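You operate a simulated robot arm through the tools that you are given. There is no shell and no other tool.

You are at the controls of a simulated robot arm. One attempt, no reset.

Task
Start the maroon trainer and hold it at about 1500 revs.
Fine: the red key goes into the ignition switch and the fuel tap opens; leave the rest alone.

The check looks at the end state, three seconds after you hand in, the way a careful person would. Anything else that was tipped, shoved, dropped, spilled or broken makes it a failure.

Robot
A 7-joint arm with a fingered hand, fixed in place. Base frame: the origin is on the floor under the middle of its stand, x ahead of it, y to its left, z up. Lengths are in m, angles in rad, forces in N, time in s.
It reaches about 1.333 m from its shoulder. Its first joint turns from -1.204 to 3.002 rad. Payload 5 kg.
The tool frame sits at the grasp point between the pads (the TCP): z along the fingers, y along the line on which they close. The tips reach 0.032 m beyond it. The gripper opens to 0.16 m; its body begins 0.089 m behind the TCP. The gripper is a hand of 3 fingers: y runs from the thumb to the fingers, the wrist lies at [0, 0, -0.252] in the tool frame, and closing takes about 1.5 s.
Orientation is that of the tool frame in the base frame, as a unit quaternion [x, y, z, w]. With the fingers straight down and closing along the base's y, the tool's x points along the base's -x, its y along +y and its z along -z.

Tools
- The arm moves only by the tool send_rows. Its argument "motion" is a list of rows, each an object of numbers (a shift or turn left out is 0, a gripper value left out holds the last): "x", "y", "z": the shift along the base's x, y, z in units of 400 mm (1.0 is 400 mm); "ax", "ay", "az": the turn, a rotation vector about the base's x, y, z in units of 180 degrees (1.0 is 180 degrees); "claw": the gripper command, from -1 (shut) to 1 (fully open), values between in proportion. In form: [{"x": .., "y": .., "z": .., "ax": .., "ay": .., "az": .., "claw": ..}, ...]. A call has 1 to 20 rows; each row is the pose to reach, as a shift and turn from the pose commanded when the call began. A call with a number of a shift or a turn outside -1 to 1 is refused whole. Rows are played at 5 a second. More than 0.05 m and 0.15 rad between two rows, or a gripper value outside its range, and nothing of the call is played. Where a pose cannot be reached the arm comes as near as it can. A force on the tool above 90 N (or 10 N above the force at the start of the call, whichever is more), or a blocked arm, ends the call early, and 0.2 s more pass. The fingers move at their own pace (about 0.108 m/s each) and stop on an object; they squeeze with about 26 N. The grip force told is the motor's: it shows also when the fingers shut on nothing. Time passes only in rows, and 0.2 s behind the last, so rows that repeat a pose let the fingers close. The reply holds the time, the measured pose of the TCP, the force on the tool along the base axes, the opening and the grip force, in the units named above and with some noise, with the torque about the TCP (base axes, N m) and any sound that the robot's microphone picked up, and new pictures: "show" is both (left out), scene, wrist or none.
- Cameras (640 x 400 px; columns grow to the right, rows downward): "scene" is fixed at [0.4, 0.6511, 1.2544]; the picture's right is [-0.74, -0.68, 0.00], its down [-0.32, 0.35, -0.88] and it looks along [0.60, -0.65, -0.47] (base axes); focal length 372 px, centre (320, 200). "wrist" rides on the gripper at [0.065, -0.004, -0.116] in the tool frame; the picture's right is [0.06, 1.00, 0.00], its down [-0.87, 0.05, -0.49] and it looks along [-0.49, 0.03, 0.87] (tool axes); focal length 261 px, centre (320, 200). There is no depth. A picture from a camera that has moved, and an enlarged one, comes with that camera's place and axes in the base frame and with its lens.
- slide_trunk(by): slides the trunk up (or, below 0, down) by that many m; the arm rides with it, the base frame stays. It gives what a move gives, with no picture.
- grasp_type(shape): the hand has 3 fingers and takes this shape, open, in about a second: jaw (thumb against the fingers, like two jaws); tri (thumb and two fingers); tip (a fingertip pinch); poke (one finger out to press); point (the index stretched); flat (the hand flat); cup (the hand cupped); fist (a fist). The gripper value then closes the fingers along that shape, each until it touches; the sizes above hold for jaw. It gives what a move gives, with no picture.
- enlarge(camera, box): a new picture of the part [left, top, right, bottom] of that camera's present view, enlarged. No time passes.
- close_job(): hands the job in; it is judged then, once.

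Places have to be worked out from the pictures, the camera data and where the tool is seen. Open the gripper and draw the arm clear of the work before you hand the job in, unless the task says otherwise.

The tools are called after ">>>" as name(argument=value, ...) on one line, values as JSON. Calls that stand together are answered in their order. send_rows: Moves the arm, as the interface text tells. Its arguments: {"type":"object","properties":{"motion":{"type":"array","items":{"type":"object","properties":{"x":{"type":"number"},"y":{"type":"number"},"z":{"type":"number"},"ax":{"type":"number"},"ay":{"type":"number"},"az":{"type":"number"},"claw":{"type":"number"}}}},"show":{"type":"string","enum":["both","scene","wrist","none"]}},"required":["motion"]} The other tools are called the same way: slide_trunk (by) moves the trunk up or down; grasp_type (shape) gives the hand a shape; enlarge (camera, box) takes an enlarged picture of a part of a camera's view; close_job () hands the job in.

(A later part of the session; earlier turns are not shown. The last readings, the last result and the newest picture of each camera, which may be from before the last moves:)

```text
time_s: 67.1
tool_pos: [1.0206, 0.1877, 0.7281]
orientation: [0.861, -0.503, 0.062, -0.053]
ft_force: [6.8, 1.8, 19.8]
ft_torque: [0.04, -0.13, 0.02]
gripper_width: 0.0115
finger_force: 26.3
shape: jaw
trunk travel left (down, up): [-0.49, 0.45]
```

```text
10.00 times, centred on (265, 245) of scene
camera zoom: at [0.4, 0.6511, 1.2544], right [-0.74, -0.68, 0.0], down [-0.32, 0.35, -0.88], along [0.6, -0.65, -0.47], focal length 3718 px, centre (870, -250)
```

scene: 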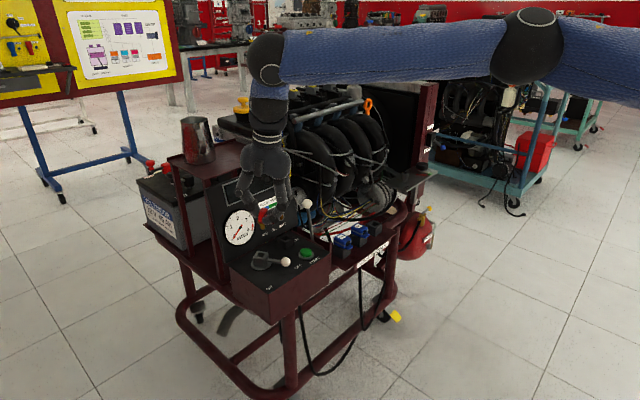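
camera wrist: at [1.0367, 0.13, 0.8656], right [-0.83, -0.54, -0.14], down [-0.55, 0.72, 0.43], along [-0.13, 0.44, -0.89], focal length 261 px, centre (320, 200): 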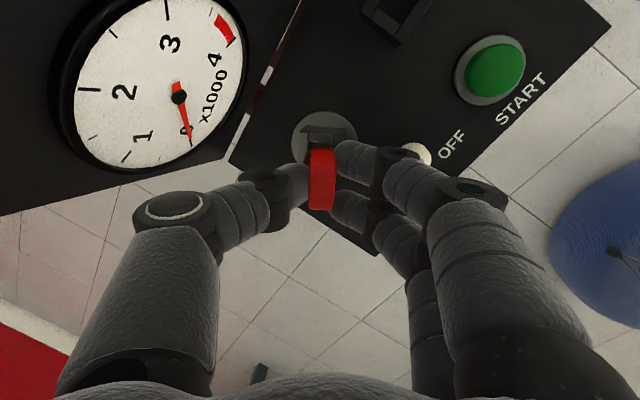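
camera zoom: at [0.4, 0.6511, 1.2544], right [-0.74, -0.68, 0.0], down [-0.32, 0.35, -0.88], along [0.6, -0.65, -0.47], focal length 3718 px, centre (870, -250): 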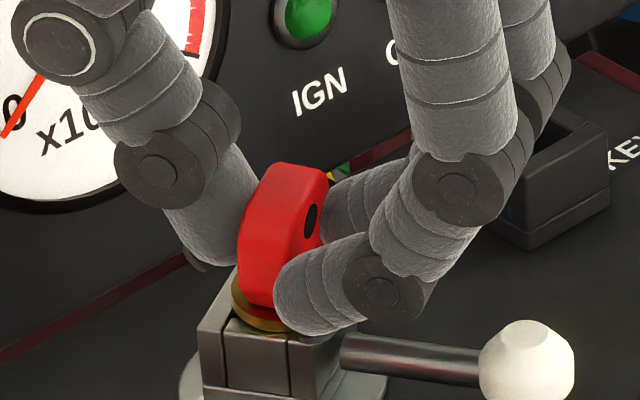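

About 20 N upward means the key is seated on the socket. I'll open the fingers just enough to release it, then rise along the hand's axis.

>>> send_rows(motion=[{"z": 0.005, "claw": -0.85}, {"z": 0.008, "claw": -0.7}, {"z": 0.01, "claw": -0.6}, {"z": 0.01, "claw": -0.55}, {"z": 0.01, "claw": -0.55}], show="wrist")

>>> enlarge(camera="scene", box=[245, 225, 285, 265])

>>> enlarge(camera="wrist", box=[240, 90, 400, 230])

```text
time_s: 68.3
tool_pos: [1.0213, 0.1873, 0.7295]
orientation: [0.861, -0.502, 0.059, -0.051]
ft_force: [-1.2, -1.3, -0.1]
ft_torque: [0.01, 0.02, 0.02]
gripper_width: 0.0353
finger_force: 0.0
shape: jaw
trunk travel left (down, up): [-0.49, 0.45]
camera wrist: at [1.0388, 0.1299, 0.8482], right [-0.83, -0.54, -0.14], down [-0.55, 0.72, 0.43], along [-0.13, 0.44, -0.89], focal length 261 px, centre (320, 200)
```

wrist: 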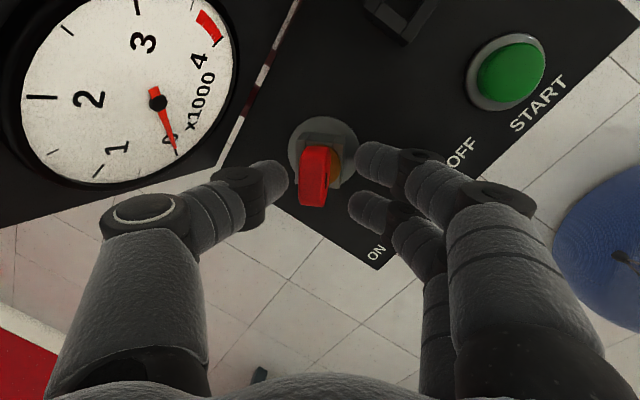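

```text
10.00 times, centred on (265, 245) of scene
camera zoom: at [0.4, 0.6511, 1.2544], right [-0.74, -0.68, 0.0], down [-0.32, 0.35, -0.88], along [0.6, -0.65, -0.47], focal length 3718 px, centre (870, -250)
```

zoom: 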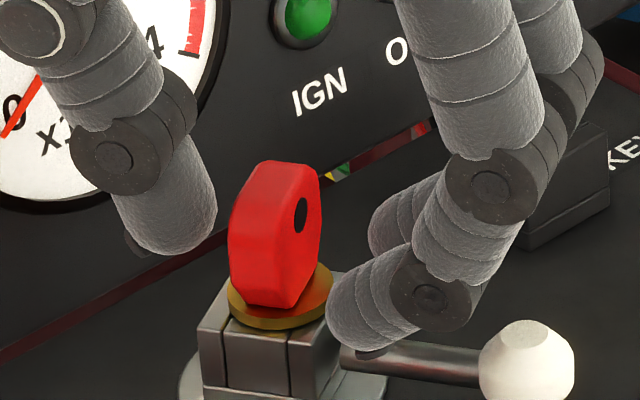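

```text
2.86 times, centred on (320, 160) of wrist
camera zoom: at [1.0388, 0.1299, 0.8482], right [-0.83, -0.54, -0.14], down [-0.55, 0.72, 0.43], along [-0.13, 0.44, -0.89], focal length 745 px, centre (320, 314)
```

zoom: 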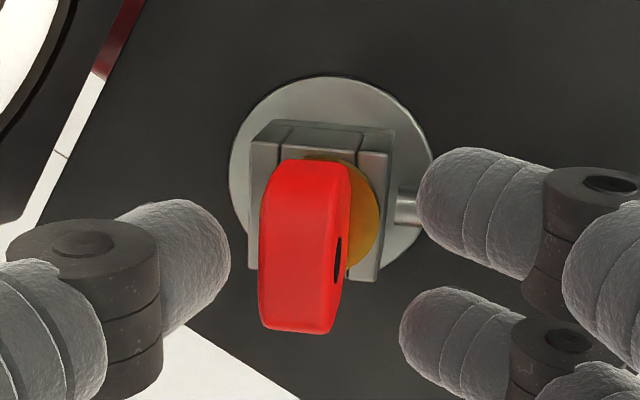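

The key is standing upright and fully seated in the ignition switch. I'll withdraw the open hand up along its own axis.

>>> send_rows(motion=[{"x": -0.012, "y": -0.002, "z": 0.08}, {"x": -0.025, "y": -0.0045, "z": 0.16}, {"x": -0.037, "y": -0.007, "z": 0.24}, {"x": -0.05, "y": -0.009, "z": 0.32}, {"x": -0.1, "y": -0.009, "z": 0.4}, {"x": -0.2, "y": -0.009, "z": 0.46}, {"x": -0.3, "y": -0.009, "z": 0.5}])

>>> enlarge(camera="scene", box=[205, 195, 325, 285])

```text
time_s: 69.9
tool_pos: [0.9019, 0.1838, 0.9311]
orientation: [0.861, -0.503, 0.06, -0.052]
ft_force: [-0.6, 1.2, 0.0]
ft_torque: [-0.02, -0.03, 0.01]
gripper_width: 0.0357
finger_force: 0.1
shape: jaw
trunk travel left (down, up): [-0.49, 0.45]
camera wrist: at [0.9196, 0.1266, 1.0501], right [-0.83, -0.54, -0.15], down [-0.55, 0.72, 0.43], along [-0.13, 0.44, -0.89], focal length 261 px, centre (320, 200)
```

scene: 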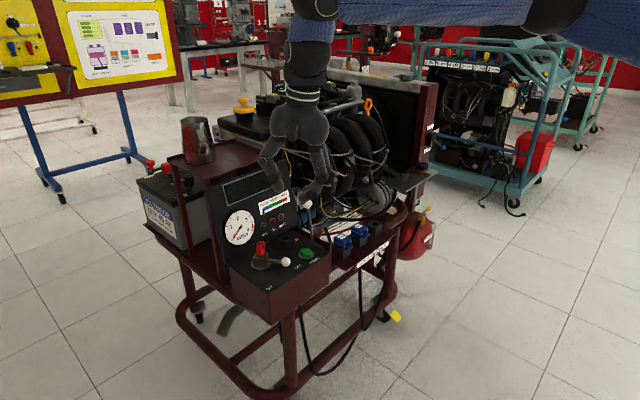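
wrist: 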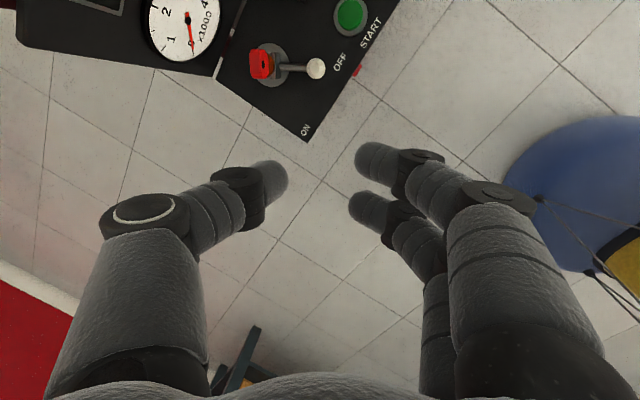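

```text
4.44 times, centred on (265, 240) of scene
camera zoom: at [0.4, 0.6511, 1.2544], right [-0.74, -0.68, 0.0], down [-0.32, 0.35, -0.88], along [0.6, -0.65, -0.47], focal length 1653 px, centre (564, 22)
```

zoom: 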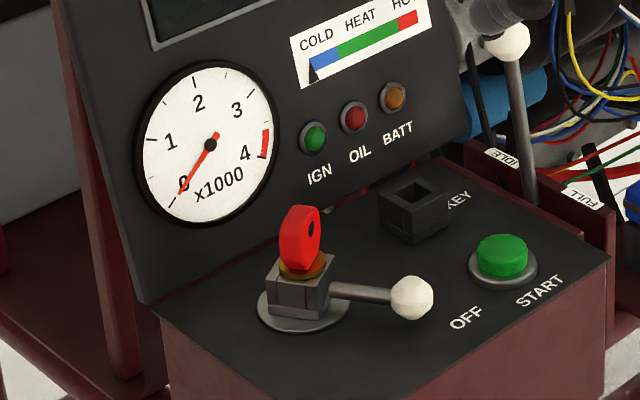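

The key stands properly in the switch. Next I turn the lever from OFF to ON by pushing its white ball towards +y. I'll bring the hand back upright with zero yaw, so the thumb is on -y and can push the ball without going near START.

>>> send_rows(motion=[{"ax": -0.003, "ay": 0.0164}, {"ax": -0.006, "ay": 0.0328}, {"ax": -0.009, "ay": 0.0492}], show="none")

>>> send_rows(motion=[{"az": -0.044, "claw": -0.2}, {"az": -0.088}, {"az": -0.132}, {"az": -0.176}, {"az": -0.22}, {"az": -0.264}, {"az": -0.308}, {"az": -0.352}, {"az": -0.396}, {"az": -0.44}, {"az": -0.484}, {"az": -0.528}, {"az": -0.572}, {"az": -0.616}, {"az": -0.65}, {"az": -0.664}])

```text
time_s: 70.7
tool_pos: [0.9016, 0.1836, 0.9309]
orientation: [0.864, -0.504, 0.0, -0.001]
ft_force: [-1.4, -0.3, -0.5]
ft_torque: [0.02, 0.0, 0.02]
gripper_width: 0.0357
finger_force: 0.0
shape: jaw
trunk travel left (down, up): [-0.49, 0.45]
```

```text
time_s: 74.1
tool_pos: [0.9015, 0.1841, 0.9299]
orientation: [0.001, 1.0, 0.0, 0.0]
ft_force: [0.1, 1.9, -0.1]
ft_torque: [0.01, -0.02, 0.01]
gripper_width: 0.0635
finger_force: 0.1
shape: jaw
trunk travel left (down, up): [-0.49, 0.45]
camera wrist: at [0.8367, 0.1805, 1.046], right [-0.06, 1.0, 0.0], down [0.87, 0.05, 0.49], along [0.49, 0.03, -0.87], focal length 261 px, centre (320, 200)
```

scene: 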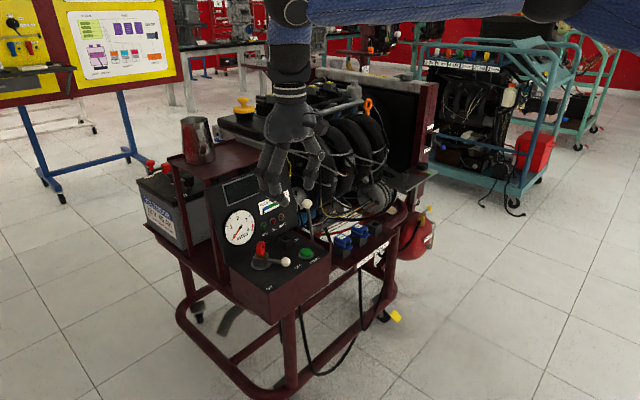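
wrist: 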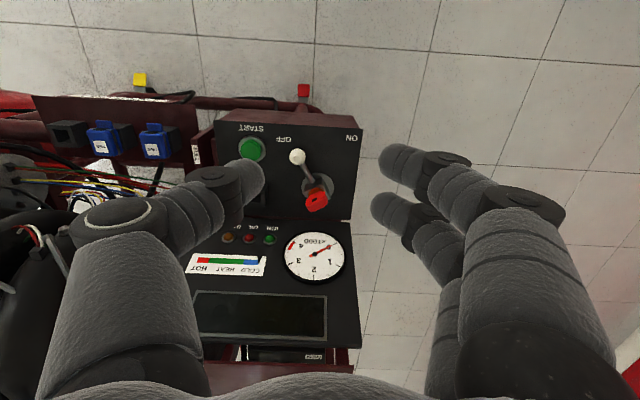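

Lever ball confirmed at about (0.9734, 0.155, 0.677). I'll move directly above it with the thumb and fingers straddling it.

>>> send_rows(motion=[{"x": 0.06, "y": -0.024, "z": -0.08}, {"x": 0.12, "y": -0.048, "z": -0.16}, {"x": 0.18, "y": -0.0715, "z": -0.24}, {"x": 0.18, "y": -0.0715, "z": -0.325}, {"x": 0.18, "y": -0.0715, "z": -0.4}])

>>> enlarge(camera="wrist", box=[220, 90, 420, 250])

>>> enlarge(camera="scene", box=[230, 190, 330, 280])

```text
time_s: 75.3
tool_pos: [0.974, 0.1557, 0.7706]
orientation: [0.0, 1.0, 0.0, 0.0]
ft_force: [-0.3, -0.6, -0.4]
ft_torque: [-0.01, 0.02, 0.0]
gripper_width: 0.0634
finger_force: 0.1
shape: jaw
trunk travel left (down, up): [-0.49, 0.45]
camera wrist: at [0.9087, 0.1519, 0.8854], right [-0.06, 1.0, 0.0], down [0.87, 0.05, 0.49], along [0.49, 0.03, -0.87], focal length 261 px, centre (320, 200)
```

scene: 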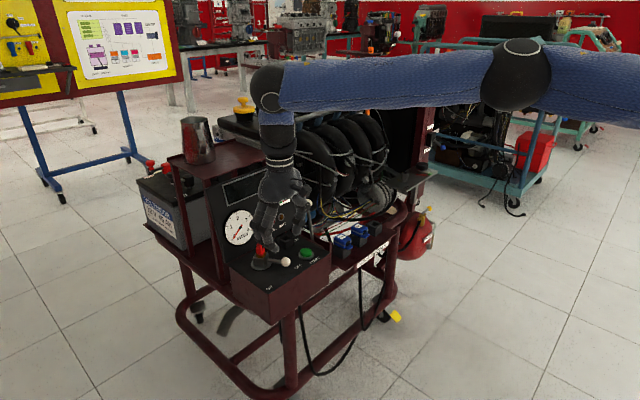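
wrist: 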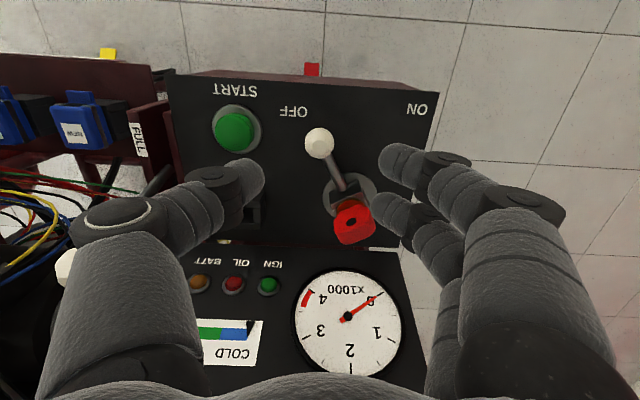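

```text
2.50 times, centred on (320, 170) of wrist
camera zoom: at [0.9087, 0.1519, 0.8854], right [-0.06, 1.0, 0.0], down [0.87, 0.05, 0.49], along [0.49, 0.03, -0.87], focal length 652 px, centre (320, 275)
```

zoom: 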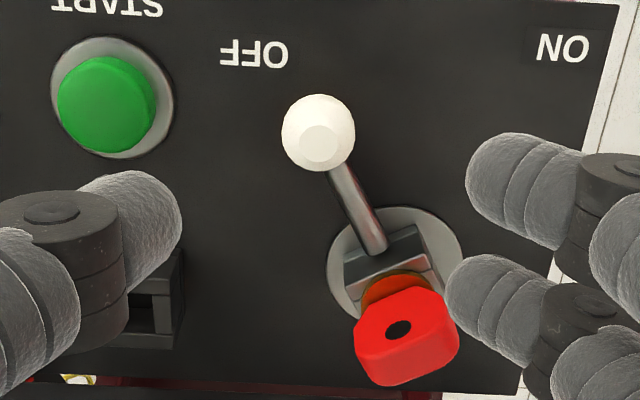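

```text
4.44 times, centred on (280, 235) of scene
camera zoom: at [0.4, 0.6511, 1.2544], right [-0.74, -0.68, 0.0], down [-0.32, 0.35, -0.88], along [0.6, -0.65, -0.47], focal length 1653 px, centre (498, 44)
```

zoom: 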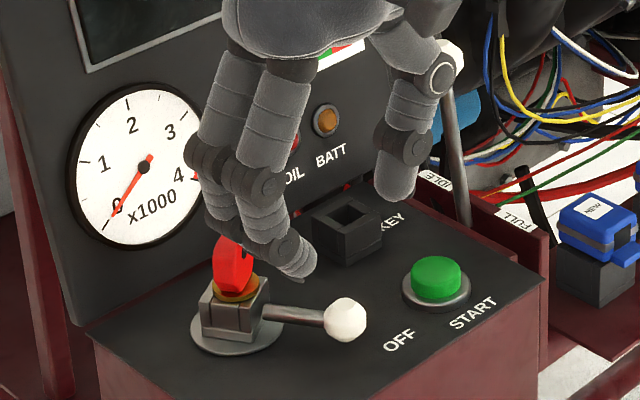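

The ball is centred between thumb and fingers. I'll lower the hand so the thumb tip is at ball height, shifted 4 mm towards me to stay clear of the key.

>>> send_rows(motion=[{"x": -0.01, "z": -0.05}, {"x": -0.01, "z": -0.1}, {"x": -0.01, "z": -0.14}, {"x": -0.01, "z": -0.168}], show="wrist")

>>> enlarge(camera="wrist", box=[220, 90, 420, 250])

>>> enlarge(camera="scene", box=[230, 200, 330, 280])

```text
time_s: 76.3
tool_pos: [0.9697, 0.1549, 0.7021]
orientation: [0.001, 1.0, 0.001, 0.0]
ft_force: [0.2, 0.2, -0.2]
ft_torque: [0.04, -0.01, -0.01]
gripper_width: 0.0636
finger_force: 0.0
shape: jaw
trunk travel left (down, up): [-0.49, 0.45]
camera wrist: at [0.9042, 0.1518, 0.8185], right [-0.06, 1.0, 0.0], down [0.87, 0.05, 0.49], along [0.49, 0.03, -0.87], focal length 261 px, centre (320, 200)
```

wrist: 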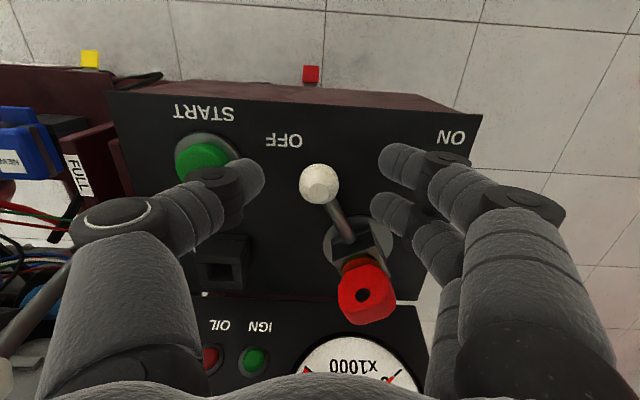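

```text
2.50 times, centred on (320, 170) of wrist
camera zoom: at [0.9042, 0.1518, 0.8185], right [-0.06, 1.0, 0.0], down [0.87, 0.05, 0.49], along [0.49, 0.03, -0.87], focal length 652 px, centre (320, 275)
```

zoom: 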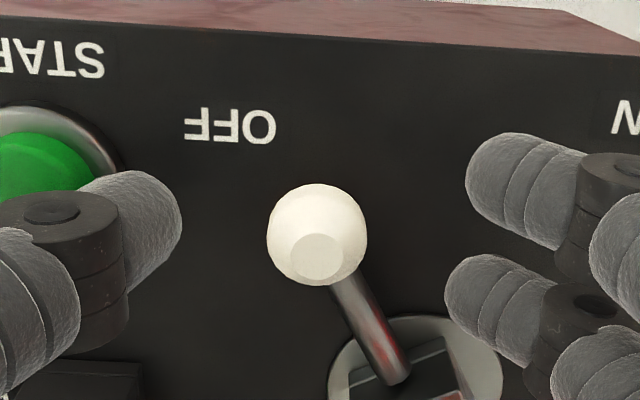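

```text
5.00 times, centred on (280, 240) of scene
camera zoom: at [0.4, 0.6511, 1.2544], right [-0.74, -0.68, 0.0], down [-0.32, 0.35, -0.88], along [0.6, -0.65, -0.47], focal length 1859 px, centre (520, 0)
```

zoom: 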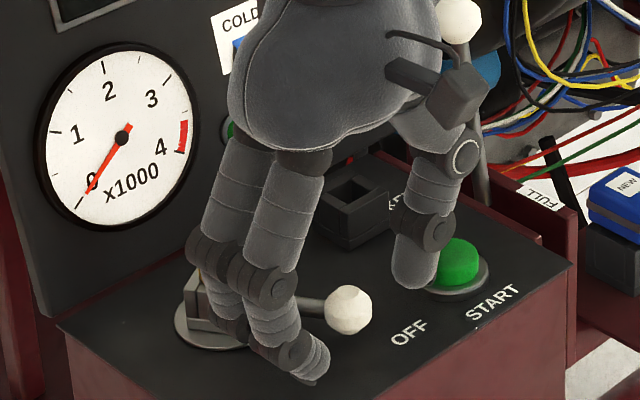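

The thumb is about 2 cm from the ball on its -y side. I'll push in +y along the lever's arc, first a short way to confirm it turns.

>>> send_rows(motion=[{"y": 0.03}, {"y": 0.05}, {"x": -0.005, "y": 0.07}, {"x": -0.008, "y": 0.085}], show="wrist")

```text
time_s: 77.3
tool_pos: [0.9672, 0.1888, 0.7035]
orientation: [0.001, 1.0, 0.0, 0.0]
ft_force: [-5.0, -4.3, 1.4]
ft_torque: [-0.11, 0.09, -0.18]
gripper_width: 0.0679
finger_force: 0.0
shape: jaw
trunk travel left (down, up): [-0.49, 0.45]
camera wrist: at [0.9007, 0.1851, 0.8191], right [-0.06, 1.0, 0.0], down [0.87, 0.05, 0.49], along [0.49, 0.03, -0.87], focal length 261 px, centre (320, 200)
```

wrist: 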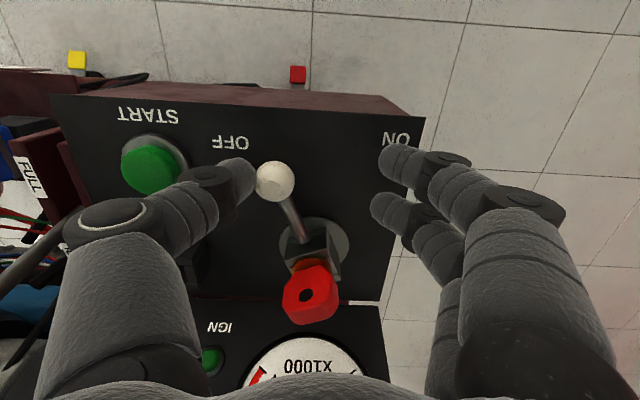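

Contact made: about 6 N, with the thumb flexing slightly. I'll keep pushing along the arc.

>>> send_rows(motion=[{"x": -0.005, "y": 0.02}, {"x": -0.008, "y": 0.04}, {"x": -0.008, "y": 0.06}], show="wrist")

```text
time_s: 78.1
tool_pos: [0.9631, 0.2134, 0.7031]
orientation: [0.001, 1.0, 0.0, 0.001]
ft_force: [-0.2, 0.2, -0.3]
ft_torque: [0.03, -0.03, -0.02]
gripper_width: 0.0643
finger_force: 0.1
shape: jaw
trunk travel left (down, up): [-0.49, 0.45]
camera wrist: at [0.8985, 0.2101, 0.8188], right [-0.06, 1.0, 0.0], down [0.87, 0.05, 0.49], along [0.49, 0.03, -0.87], focal length 261 px, centre (320, 200)
```

wrist: 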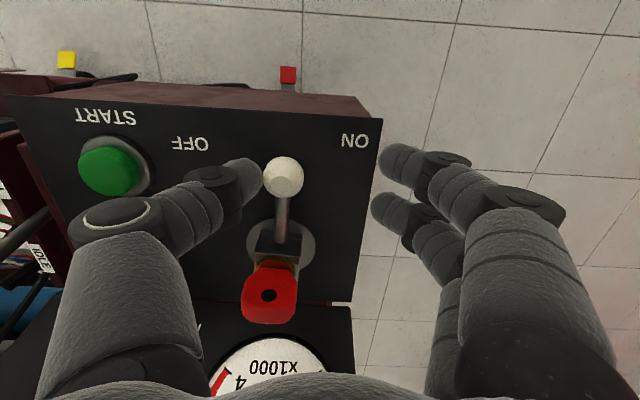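

The lever is halfway round and the key is turning with it. I'll continue to the ON position.

>>> send_rows(motion=[{"x": 0.003, "y": 0.018}, {"x": 0.008, "y": 0.036}, {"x": 0.014, "y": 0.054}, {"x": 0.02, "y": 0.07}], show="wrist")

>>> enlarge(camera="scene", box=[200, 190, 330, 290])

```text
time_s: 79.1
tool_pos: [0.9672, 0.237, 0.7027]
orientation: [0.0, 1.0, 0.001, 0.001]
ft_force: [-0.5, 0.5, 0.0]
ft_torque: [-0.04, 0.03, 0.03]
gripper_width: 0.064
finger_force: 0.1
shape: jaw
out of reach, approached as far as the arm can: row 4
trunk travel left (down, up): [-0.49, 0.45]
camera wrist: at [0.9016, 0.2341, 0.8191], right [-0.06, 1.0, 0.0], down [0.87, 0.05, 0.49], along [0.49, 0.03, -0.87], focal length 261 px, centre (320, 200)
```

wrist: 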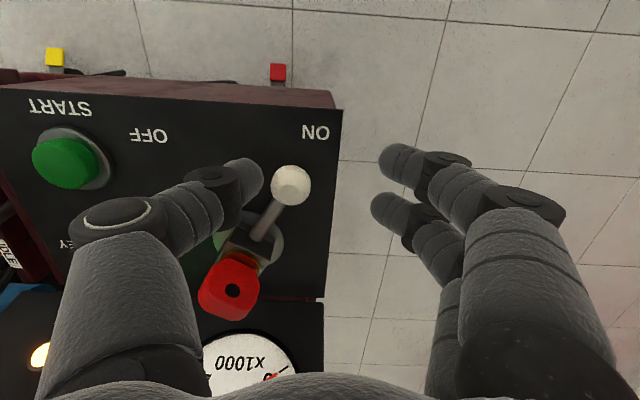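

```text
4.00 times, centred on (265, 240) of scene
camera zoom: at [0.4, 0.6511, 1.2544], right [-0.74, -0.68, 0.0], down [-0.32, 0.35, -0.88], along [0.6, -0.65, -0.47], focal length 1487 px, centre (540, 40)
```

zoom: 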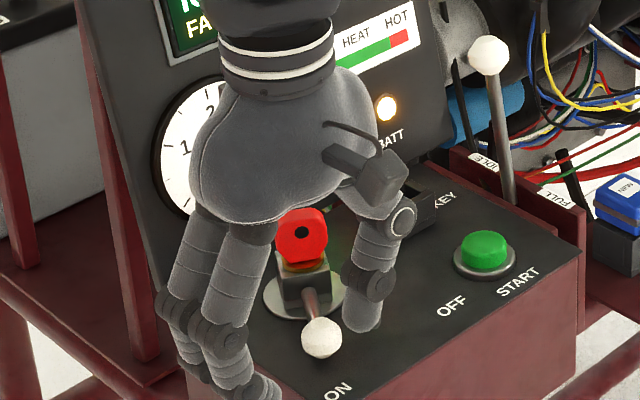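

The lever snapped to ON: BATT lamp lit and the display is on. I'll lift the hand straight up and back, then read the display.

>>> send_rows(motion=[{"z": 0.08}, {"z": 0.17}, {"x": -0.05, "z": 0.26}, {"x": -0.15, "z": 0.34}, {"x": -0.25, "z": 0.42}, {"x": -0.35, "z": 0.48}, {"x": -0.45, "z": 0.5}])

>>> enlarge(camera="scene", box=[205, 160, 305, 225])

>>> enlarge(camera="scene", box=[220, 200, 320, 290])

```text
refused: row 4 steps farther than a row can; nothing moved
```

```text
6.15 times, centred on (255, 192) of scene
camera zoom: at [0.4, 0.6511, 1.2544], right [-0.74, -0.68, 0.0], down [-0.32, 0.35, -0.88], along [0.6, -0.65, -0.47], focal length 2288 px, centre (720, 246)
```

zoom: 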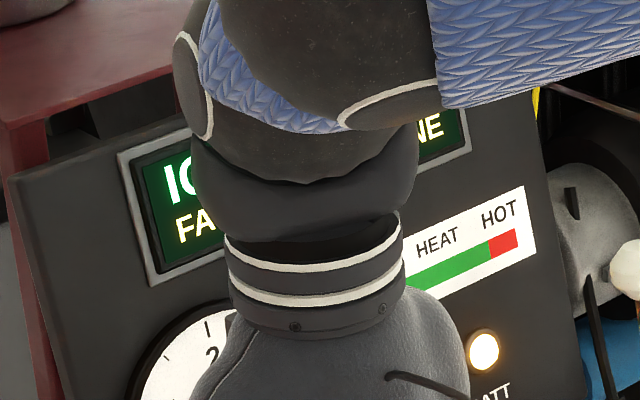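

```text
4.44 times, centred on (270, 245) of scene
camera zoom: at [0.4, 0.6511, 1.2544], right [-0.74, -0.68, 0.0], down [-0.32, 0.35, -0.88], along [0.6, -0.65, -0.47], focal length 1653 px, centre (542, 0)
```

zoom: 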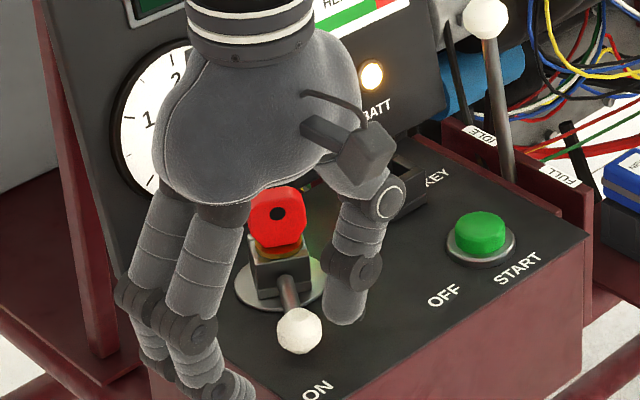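

The step was too large and nothing moved. The display seems to show a fault line ("FA… NONE"), so I'll retreat with smaller rows and read it.

>>> send_rows(motion=[{"z": 0.08}, {"z": 0.17}, {"x": -0.04, "z": 0.26}, {"x": -0.12, "z": 0.34}, {"x": -0.2, "z": 0.41}, {"x": -0.29, "z": 0.47}, {"x": -0.38, "z": 0.5}, {"x": -0.47, "z": 0.52}])

>>> enlarge(camera="scene", box=[205, 160, 305, 225])

>>> enlarge(camera="scene", box=[220, 190, 330, 290])

```text
time_s: 80.9
tool_pos: [0.7778, 0.2383, 0.9104]
orientation: [0.0, 1.0, 0.001, 0.0]
ft_force: [-0.4, -1.0, -1.1]
ft_torque: [-0.02, -0.01, 0.02]
gripper_width: 0.0641
finger_force: 0.0
shape: jaw
trunk travel left (down, up): [-0.49, 0.45]
camera wrist: at [0.7132, 0.2337, 1.0271], right [-0.06, 1.0, 0.0], down [0.87, 0.05, 0.49], along [0.49, 0.03, -0.87], focal length 261 px, centre (320, 200)
```

scene: 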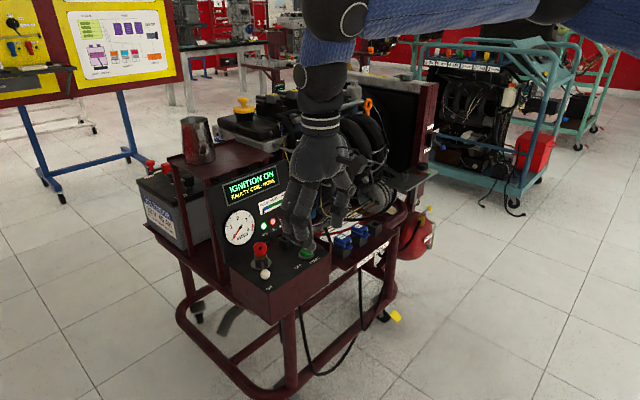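
wrist: 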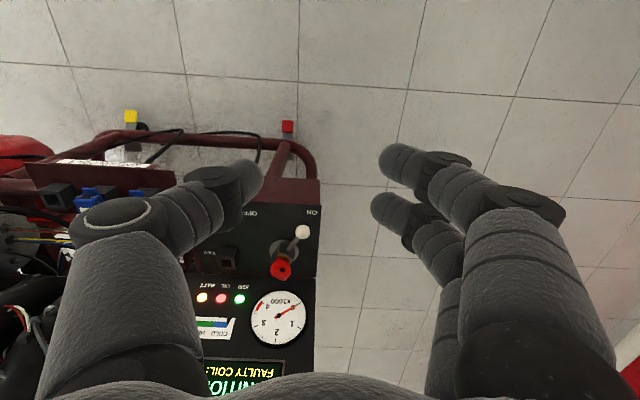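

```text
6.15 times, centred on (255, 192) of scene
camera zoom: at [0.4, 0.6511, 1.2544], right [-0.74, -0.68, 0.0], down [-0.32, 0.35, -0.88], along [0.6, -0.65, -0.47], focal length 2288 px, centre (720, 246)
```

zoom: 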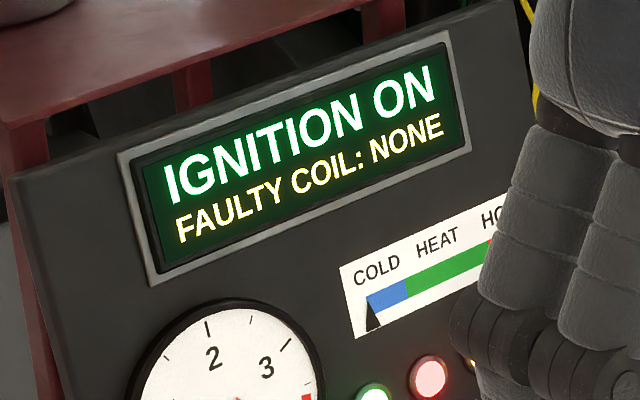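

```text
4.00 times, centred on (275, 240) of scene
camera zoom: at [0.4, 0.6511, 1.2544], right [-0.74, -0.68, 0.0], down [-0.32, 0.35, -0.88], along [0.6, -0.65, -0.47], focal length 1487 px, centre (500, 40)
```

zoom: 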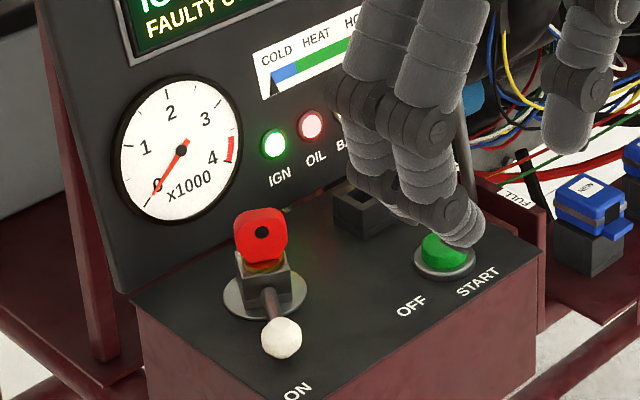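

The display reads "IGNITION ON – FAULTY COIL: NONE", and the IGN, OIL and BATT lamps are lit, which is normal before starting. Next I'll press START with closed fingers leaning forward 30°, so one fingertip leads and the hand stays away from the throttle lever.

>>> send_rows(motion=[{"x": 0.02, "y": -0.05, "z": -0.02, "ay": -0.02, "claw": -1}, {"x": 0.06, "y": -0.1, "z": -0.05, "ay": -0.045}, {"x": 0.11, "y": -0.15, "z": -0.09, "ay": -0.07}, {"x": 0.16, "y": -0.2, "z": -0.13, "ay": -0.095}, {"x": 0.21, "y": -0.25, "z": -0.17, "ay": -0.12}, {"x": 0.27, "y": -0.3, "z": -0.21, "ay": -0.145}, {"x": 0.33, "y": -0.35, "z": -0.25, "ay": -0.167}, {"x": 0.38, "y": -0.3875, "z": -0.275, "ay": -0.167}])

>>> enlarge(camera="wrist", box=[220, 60, 420, 240])

>>> enlarge(camera="scene", box=[230, 170, 350, 280])

```text
time_s: 82.7
tool_pos: [0.9308, 0.0837, 0.7997]
orientation: [0.001, 0.965, 0.0, 0.261]
ft_force: [0.5, 0.0, -0.4]
ft_torque: [0.05, 0.03, -0.03]
gripper_width: 0.0001
finger_force: 25.7
shape: jaw
trunk travel left (down, up): [-0.49, 0.45]
camera wrist: at [0.8167, 0.0798, 0.8677], right [-0.05, 1.0, -0.03], down [0.51, 0.05, 0.86], along [0.86, 0.03, -0.51], focal length 261 px, centre (320, 200)
```

scene: 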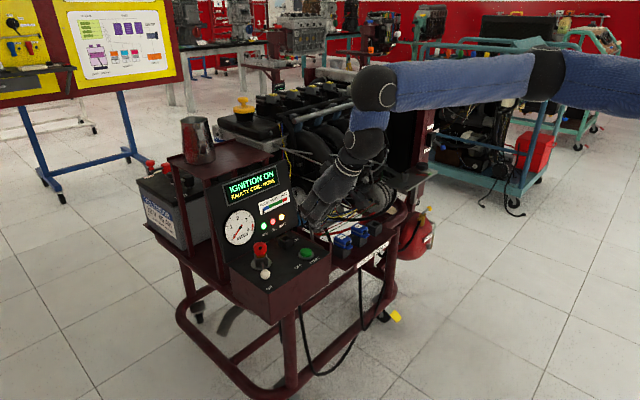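
wrist: 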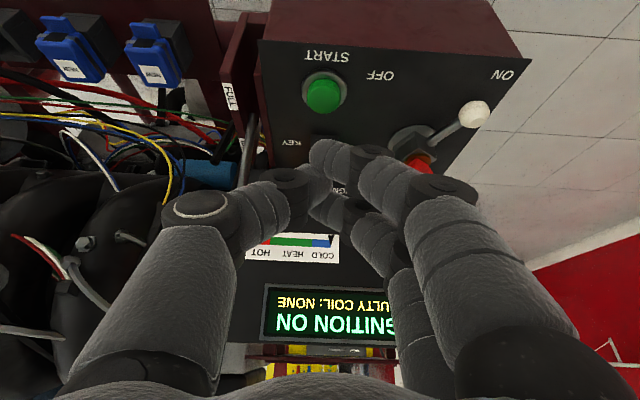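

```text
2.22 times, centred on (320, 150) of wrist
camera zoom: at [0.8167, 0.0798, 0.8677], right [-0.05, 1.0, -0.03], down [0.51, 0.05, 0.86], along [0.86, 0.03, -0.51], focal length 579 px, centre (320, 311)
```

zoom: 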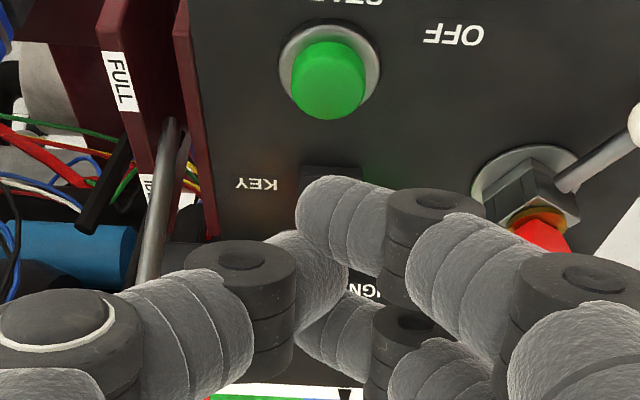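

```text
3.64 times, centred on (290, 225) of scene
camera zoom: at [0.4, 0.6511, 1.2544], right [-0.74, -0.68, 0.0], down [-0.32, 0.35, -0.88], along [0.6, -0.65, -0.47], focal length 1352 px, centre (429, 109)
```

zoom: 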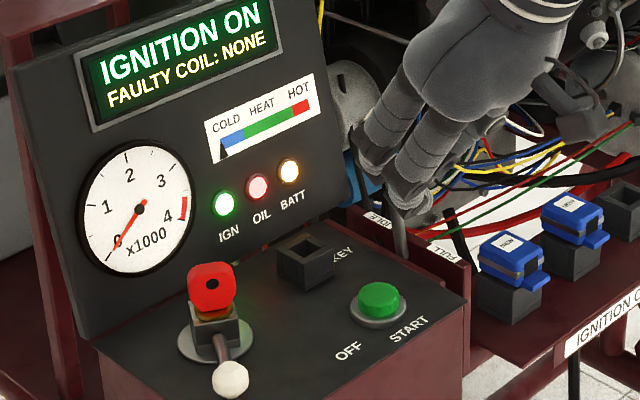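

The button is at (0.971, 0.0854, 0.667), as expected. I'll bring the leading fingertip to about 1.5 cm above it.

>>> send_rows(motion=[{"x": 0.04, "y": 0.002, "z": -0.07}, {"x": 0.08, "y": 0.002, "z": -0.14}, {"x": 0.113, "y": 0.002, "z": -0.212}], show="wrist")

>>> enlarge(camera="wrist", box=[240, 80, 400, 220])

>>> enlarge(camera="scene", box=[260, 190, 350, 280])

```text
time_s: 83.5
tool_pos: [0.977, 0.084, 0.7153]
orientation: [0.001, 0.966, 0.0, 0.259]
ft_force: [-0.6, 0.0, 0.3]
ft_torque: [0.0, 0.0, -0.02]
gripper_width: 0.0001
finger_force: 25.8
shape: jaw
trunk travel left (down, up): [-0.49, 0.45]
camera wrist: at [0.8626, 0.0799, 0.7837], right [-0.05, 1.0, -0.03], down [0.51, 0.05, 0.86], along [0.86, 0.03, -0.51], focal length 261 px, centre (320, 200)
```

wrist: 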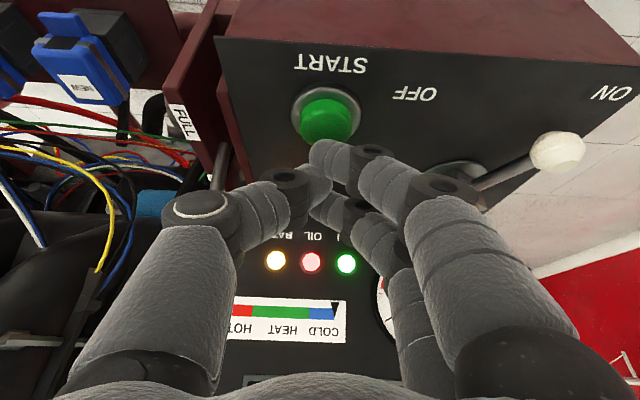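

```text
2.86 times, centred on (320, 150) of wrist
camera zoom: at [0.8626, 0.0799, 0.7837], right [-0.05, 1.0, -0.03], down [0.51, 0.05, 0.86], along [0.86, 0.03, -0.51], focal length 745 px, centre (320, 343)
```

zoom: 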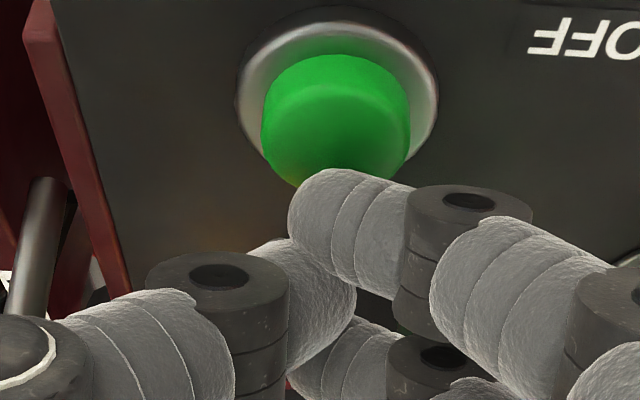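

```text
4.44 times, centred on (305, 235) of scene
camera zoom: at [0.4, 0.6511, 1.2544], right [-0.74, -0.68, 0.0], down [-0.32, 0.35, -0.88], along [0.6, -0.65, -0.47], focal length 1653 px, centre (387, 44)
```

zoom: 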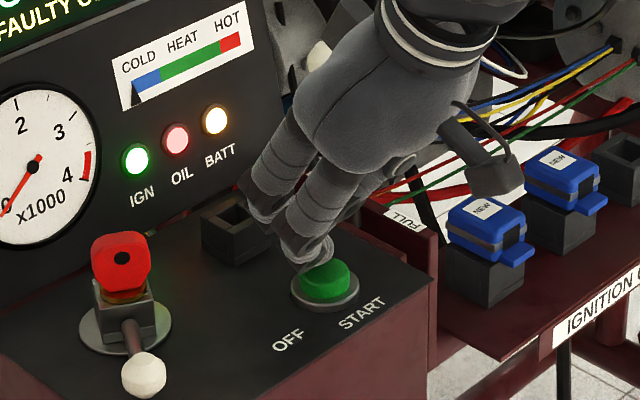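

The fingertip is just above the green cap. I'll press down gently in steps and hold.

>>> send_rows(motion=[{"x": -0.003, "z": -0.02}, {"x": -0.003, "z": -0.035}, {"x": -0.003, "z": -0.045}, {"x": -0.003, "z": -0.05}], show="none")

>>> enlarge(camera="scene", box=[205, 160, 335, 280])

```text
time_s: 84.5
tool_pos: [0.9746, 0.0851, 0.7034]
orientation: [0.001, 0.965, 0.001, 0.262]
ft_force: [23.0, 6.8, 52.4]
ft_torque: [0.1, -0.77, 0.02]
gripper_width: 0.0
finger_force: 26.5
shape: jaw
trunk travel left (down, up): [-0.49, 0.45]
heard: click
```

```text
3.33 times, centred on (270, 220) of scene
camera zoom: at [0.4, 0.6511, 1.2544], right [-0.74, -0.68, 0.0], down [-0.32, 0.35, -0.88], along [0.6, -0.65, -0.47], focal length 1240 px, centre (487, 133)
```

zoom: 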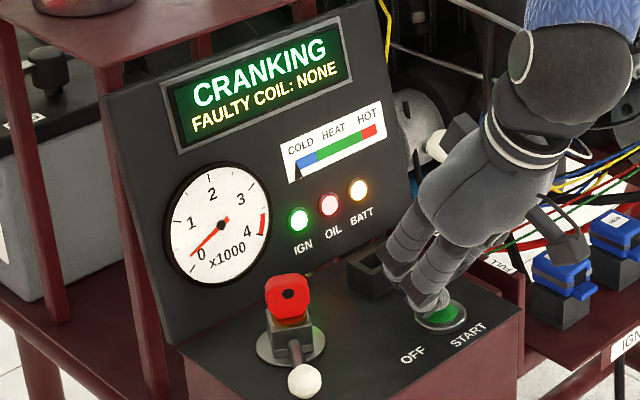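

A click, and the display says "CRANKING". I'll ease off very slightly and hold until it fires.

>>> send_rows(motion=[{"z": 0.004}, {"z": 0.005}, {"z": 0.005}, {"z": 0.005}, {"z": 0.005}], show="none")

>>> enlarge(camera="scene", box=[205, 160, 335, 280])

```text
time_s: 85.7
tool_pos: [0.9727, 0.0838, 0.7008]
orientation: [0.001, 0.965, 0.0, 0.261]
ft_force: [4.0, 4.0, 45.3]
ft_torque: [-0.13, 0.09, -0.01]
gripper_width: 0.0002
finger_force: 26.3
shape: jaw
trunk travel left (down, up): [-0.49, 0.45]
```

```text
3.33 times, centred on (270, 220) of scene
camera zoom: at [0.4, 0.6511, 1.2544], right [-0.74, -0.68, 0.0], down [-0.32, 0.35, -0.88], along [0.6, -0.65, -0.47], focal length 1240 px, centre (487, 133)
```

zoom: 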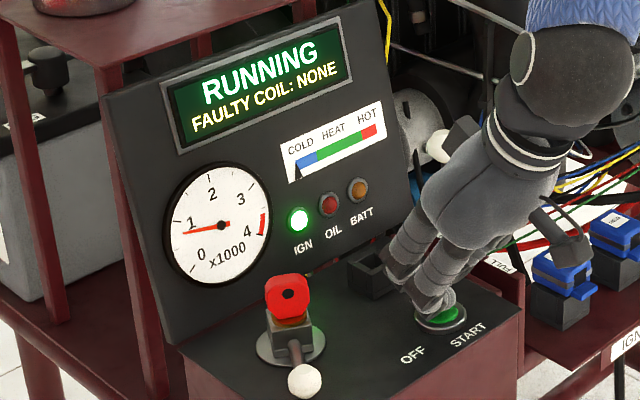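

"RUNNING": OIL and BATT lamps are out and the tach shows an idle of about 0.85–0.9 thousand. I'll release START by lifting straight up and back.

>>> send_rows(motion=[{"z": 0.03}, {"z": 0.08}, {"x": -0.03, "z": 0.15}, {"x": -0.08, "z": 0.22}, {"x": -0.14, "z": 0.29}, {"x": -0.2, "z": 0.36}])

>>> enlarge(camera="scene", box=[205, 160, 335, 280])

>>> enlarge(camera="wrist", box=[200, 0, 400, 180])

```text
time_s: 87.1
tool_pos: [0.8941, 0.0838, 0.8422]
orientation: [-0.001, 0.966, 0.001, 0.259]
ft_force: [0.7, 0.2, 0.3]
ft_torque: [0.0, -0.04, 0.01]
gripper_width: 0.0
finger_force: 25.8
shape: jaw
trunk travel left (down, up): [-0.49, 0.45]
camera wrist: at [0.7801, 0.0806, 0.9102], right [-0.05, 1.0, -0.03], down [0.51, 0.05, 0.86], along [0.86, 0.03, -0.51], focal length 261 px, centre (320, 200)
```

scene: 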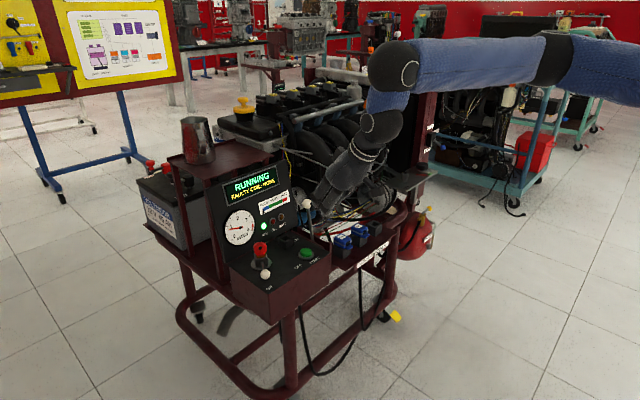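
wrist: 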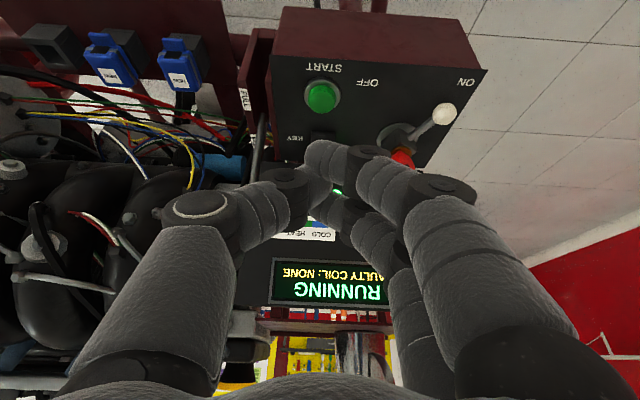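

```text
3.33 times, centred on (270, 220) of scene
camera zoom: at [0.4, 0.6511, 1.2544], right [-0.74, -0.68, 0.0], down [-0.32, 0.35, -0.88], along [0.6, -0.65, -0.47], focal length 1240 px, centre (487, 133)
```

zoom: 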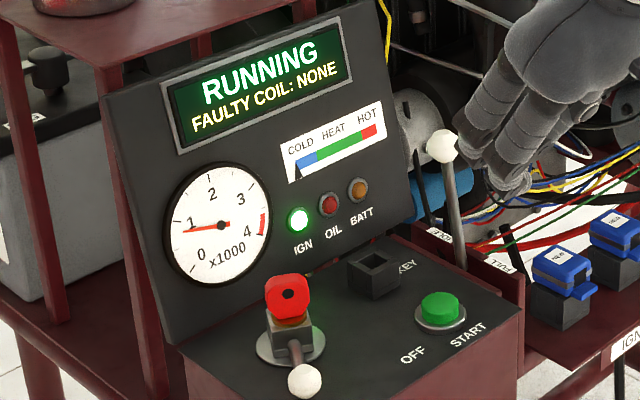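

```text
2.22 times, centred on (300, 90) of wrist
camera zoom: at [0.7801, 0.0806, 0.9102], right [-0.05, 1.0, -0.03], down [0.51, 0.05, 0.86], along [0.86, 0.03, -0.51], focal length 579 px, centre (364, 444)
```

zoom: 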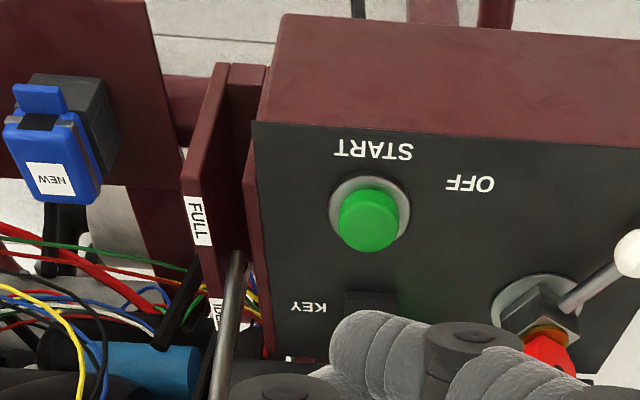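

The engine is running and idling at about 0.9 thousand, with START released. Now the throttle: I'll take its white ball between thumb and fingers and ease it from IDLE towards FULL. First I'll line up in front of it with a 45° lean and open fingers, and look.

>>> send_rows(motion=[{"x": 0.0, "y": -0.04, "z": 0.03, "ay": -0.02, "claw": -0.2}, {"x": 0.03, "y": -0.08, "z": 0.045, "ay": -0.045, "claw": -0.2}, {"x": 0.06, "y": -0.12, "z": 0.045, "ay": -0.07, "claw": -0.2}, {"x": 0.09, "y": -0.16, "z": 0.045, "ay": -0.083, "claw": -0.2}, {"x": 0.115, "y": -0.1825, "z": 0.045, "ay": -0.083, "claw": -0.2}, {"x": 0.115, "y": -0.1825, "z": 0.045, "ay": -0.083, "claw": -0.2}])

>>> enlarge(camera="wrist", box=[220, 90, 420, 250])

>>> enlarge(camera="scene", box=[210, 190, 250, 260])

>>> enlarge(camera="scene", box=[270, 170, 370, 270])

```text
time_s: 88.5
tool_pos: [0.942, 0.0111, 0.8604]
orientation: [0.001, 0.924, -0.001, 0.382]
ft_force: [-0.2, -0.7, -0.3]
ft_torque: [0.05, -0.01, 0.02]
gripper_width: 0.0636
finger_force: 0.1
shape: jaw
trunk travel left (down, up): [-0.49, 0.45]
camera wrist: at [0.8136, 0.0072, 0.896], right [-0.04, 1.0, -0.04], down [0.27, 0.05, 0.96], along [0.96, 0.03, -0.27], focal length 261 px, centre (320, 200)
```

scene: 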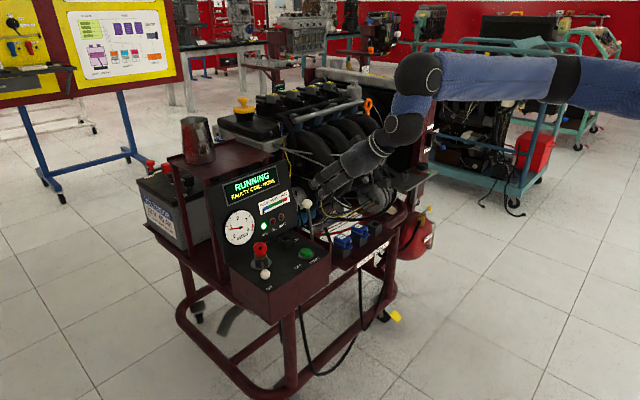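
wrist: 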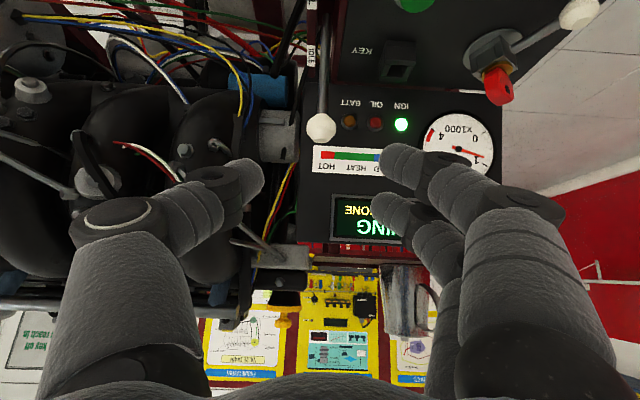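

```text
2.50 times, centred on (320, 170) of wrist
camera zoom: at [0.8136, 0.0072, 0.896], right [-0.04, 1.0, -0.04], down [0.27, 0.05, 0.96], along [0.96, 0.03, -0.27], focal length 652 px, centre (320, 275)
```

zoom: 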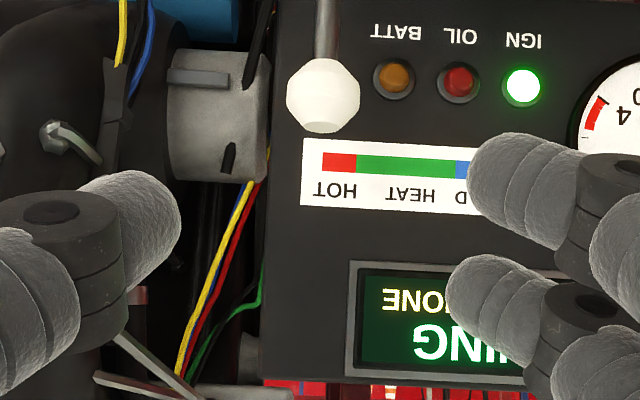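

```text
5.71 times, centred on (230, 225) of scene
camera zoom: at [0.4, 0.6511, 1.2544], right [-0.74, -0.68, 0.0], down [-0.32, 0.35, -0.88], along [0.6, -0.65, -0.47], focal length 2125 px, centre (834, 57)
```

zoom: 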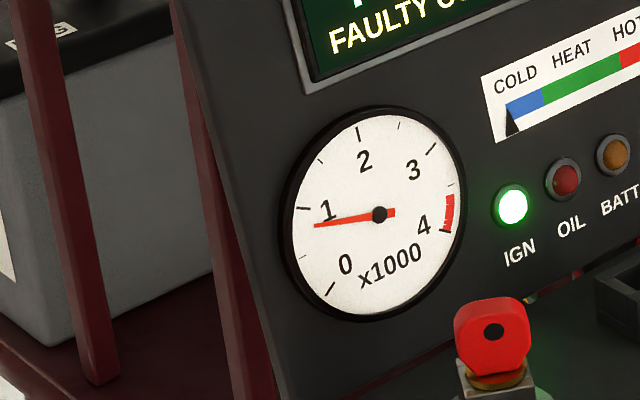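

```text
4.00 times, centred on (320, 220) of scene
camera zoom: at [0.4, 0.6511, 1.2544], right [-0.74, -0.68, 0.0], down [-0.32, 0.35, -0.88], along [0.6, -0.65, -0.47], focal length 1487 px, centre (320, 120)
```

zoom: 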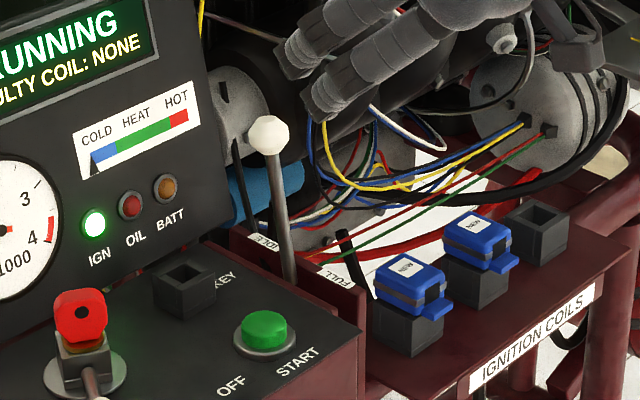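

Ball measured at (1.040, 0.0125, 0.761), radius 14.5 mm; the tach idles at about 0.85. Its path is clear, so I'll slide the open fingers down the hand's axis until they straddle the ball.

>>> send_rows(motion=[{"x": 0.06, "y": 0.001, "z": -0.06}, {"x": 0.12, "y": 0.002, "z": -0.12}, {"x": 0.175, "y": 0.003, "z": -0.175}, {"x": 0.224, "y": 0.0035, "z": -0.227}], show="wrist")

>>> enlarge(camera="wrist", box=[220, 90, 420, 250])

>>> enlarge(camera="scene", box=[270, 170, 370, 260])

```text
time_s: 89.5
tool_pos: [1.0316, 0.0108, 0.7689]
orientation: [0.001, 0.924, 0.0, 0.383]
ft_force: [0.6, 0.7, 0.0]
ft_torque: [0.02, 0.01, -0.02]
gripper_width: 0.0638
finger_force: 0.0
shape: jaw
trunk travel left (down, up): [-0.49, 0.45]
camera wrist: at [0.9038, 0.0082, 0.8052], right [-0.04, 1.0, -0.04], down [0.27, 0.05, 0.96], along [0.96, 0.03, -0.27], focal length 261 px, centre (320, 200)
```

wrist: 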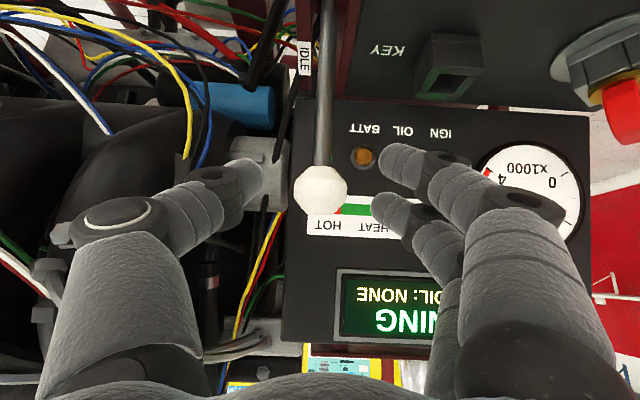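

```text
2.50 times, centred on (320, 170) of wrist
camera zoom: at [0.9038, 0.0082, 0.8052], right [-0.04, 1.0, -0.04], down [0.27, 0.05, 0.96], along [0.96, 0.03, -0.27], focal length 652 px, centre (320, 275)
```

zoom: 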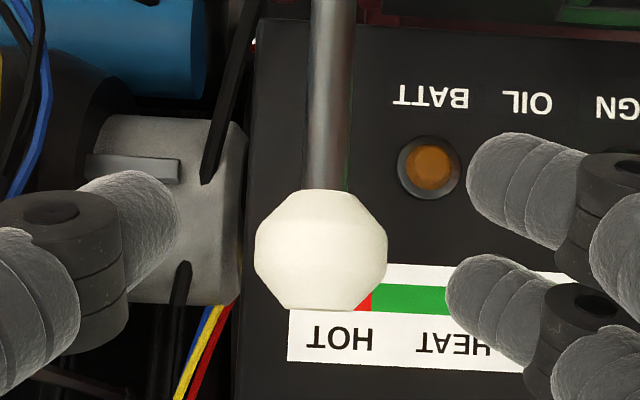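

```text
4.44 times, centred on (320, 215) of scene
camera zoom: at [0.4, 0.6511, 1.2544], right [-0.74, -0.68, 0.0], down [-0.32, 0.35, -0.88], along [0.6, -0.65, -0.47], focal length 1653 px, centre (320, 133)
```

zoom: 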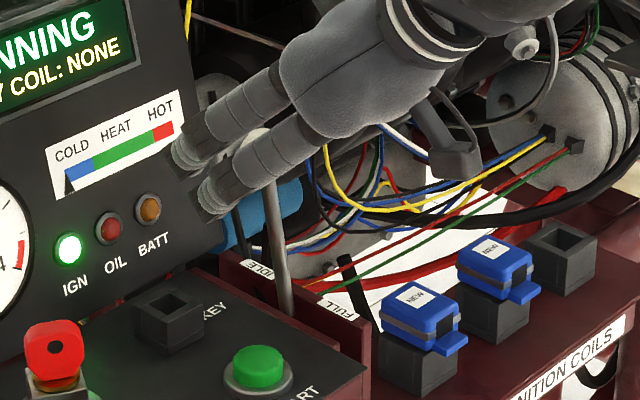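

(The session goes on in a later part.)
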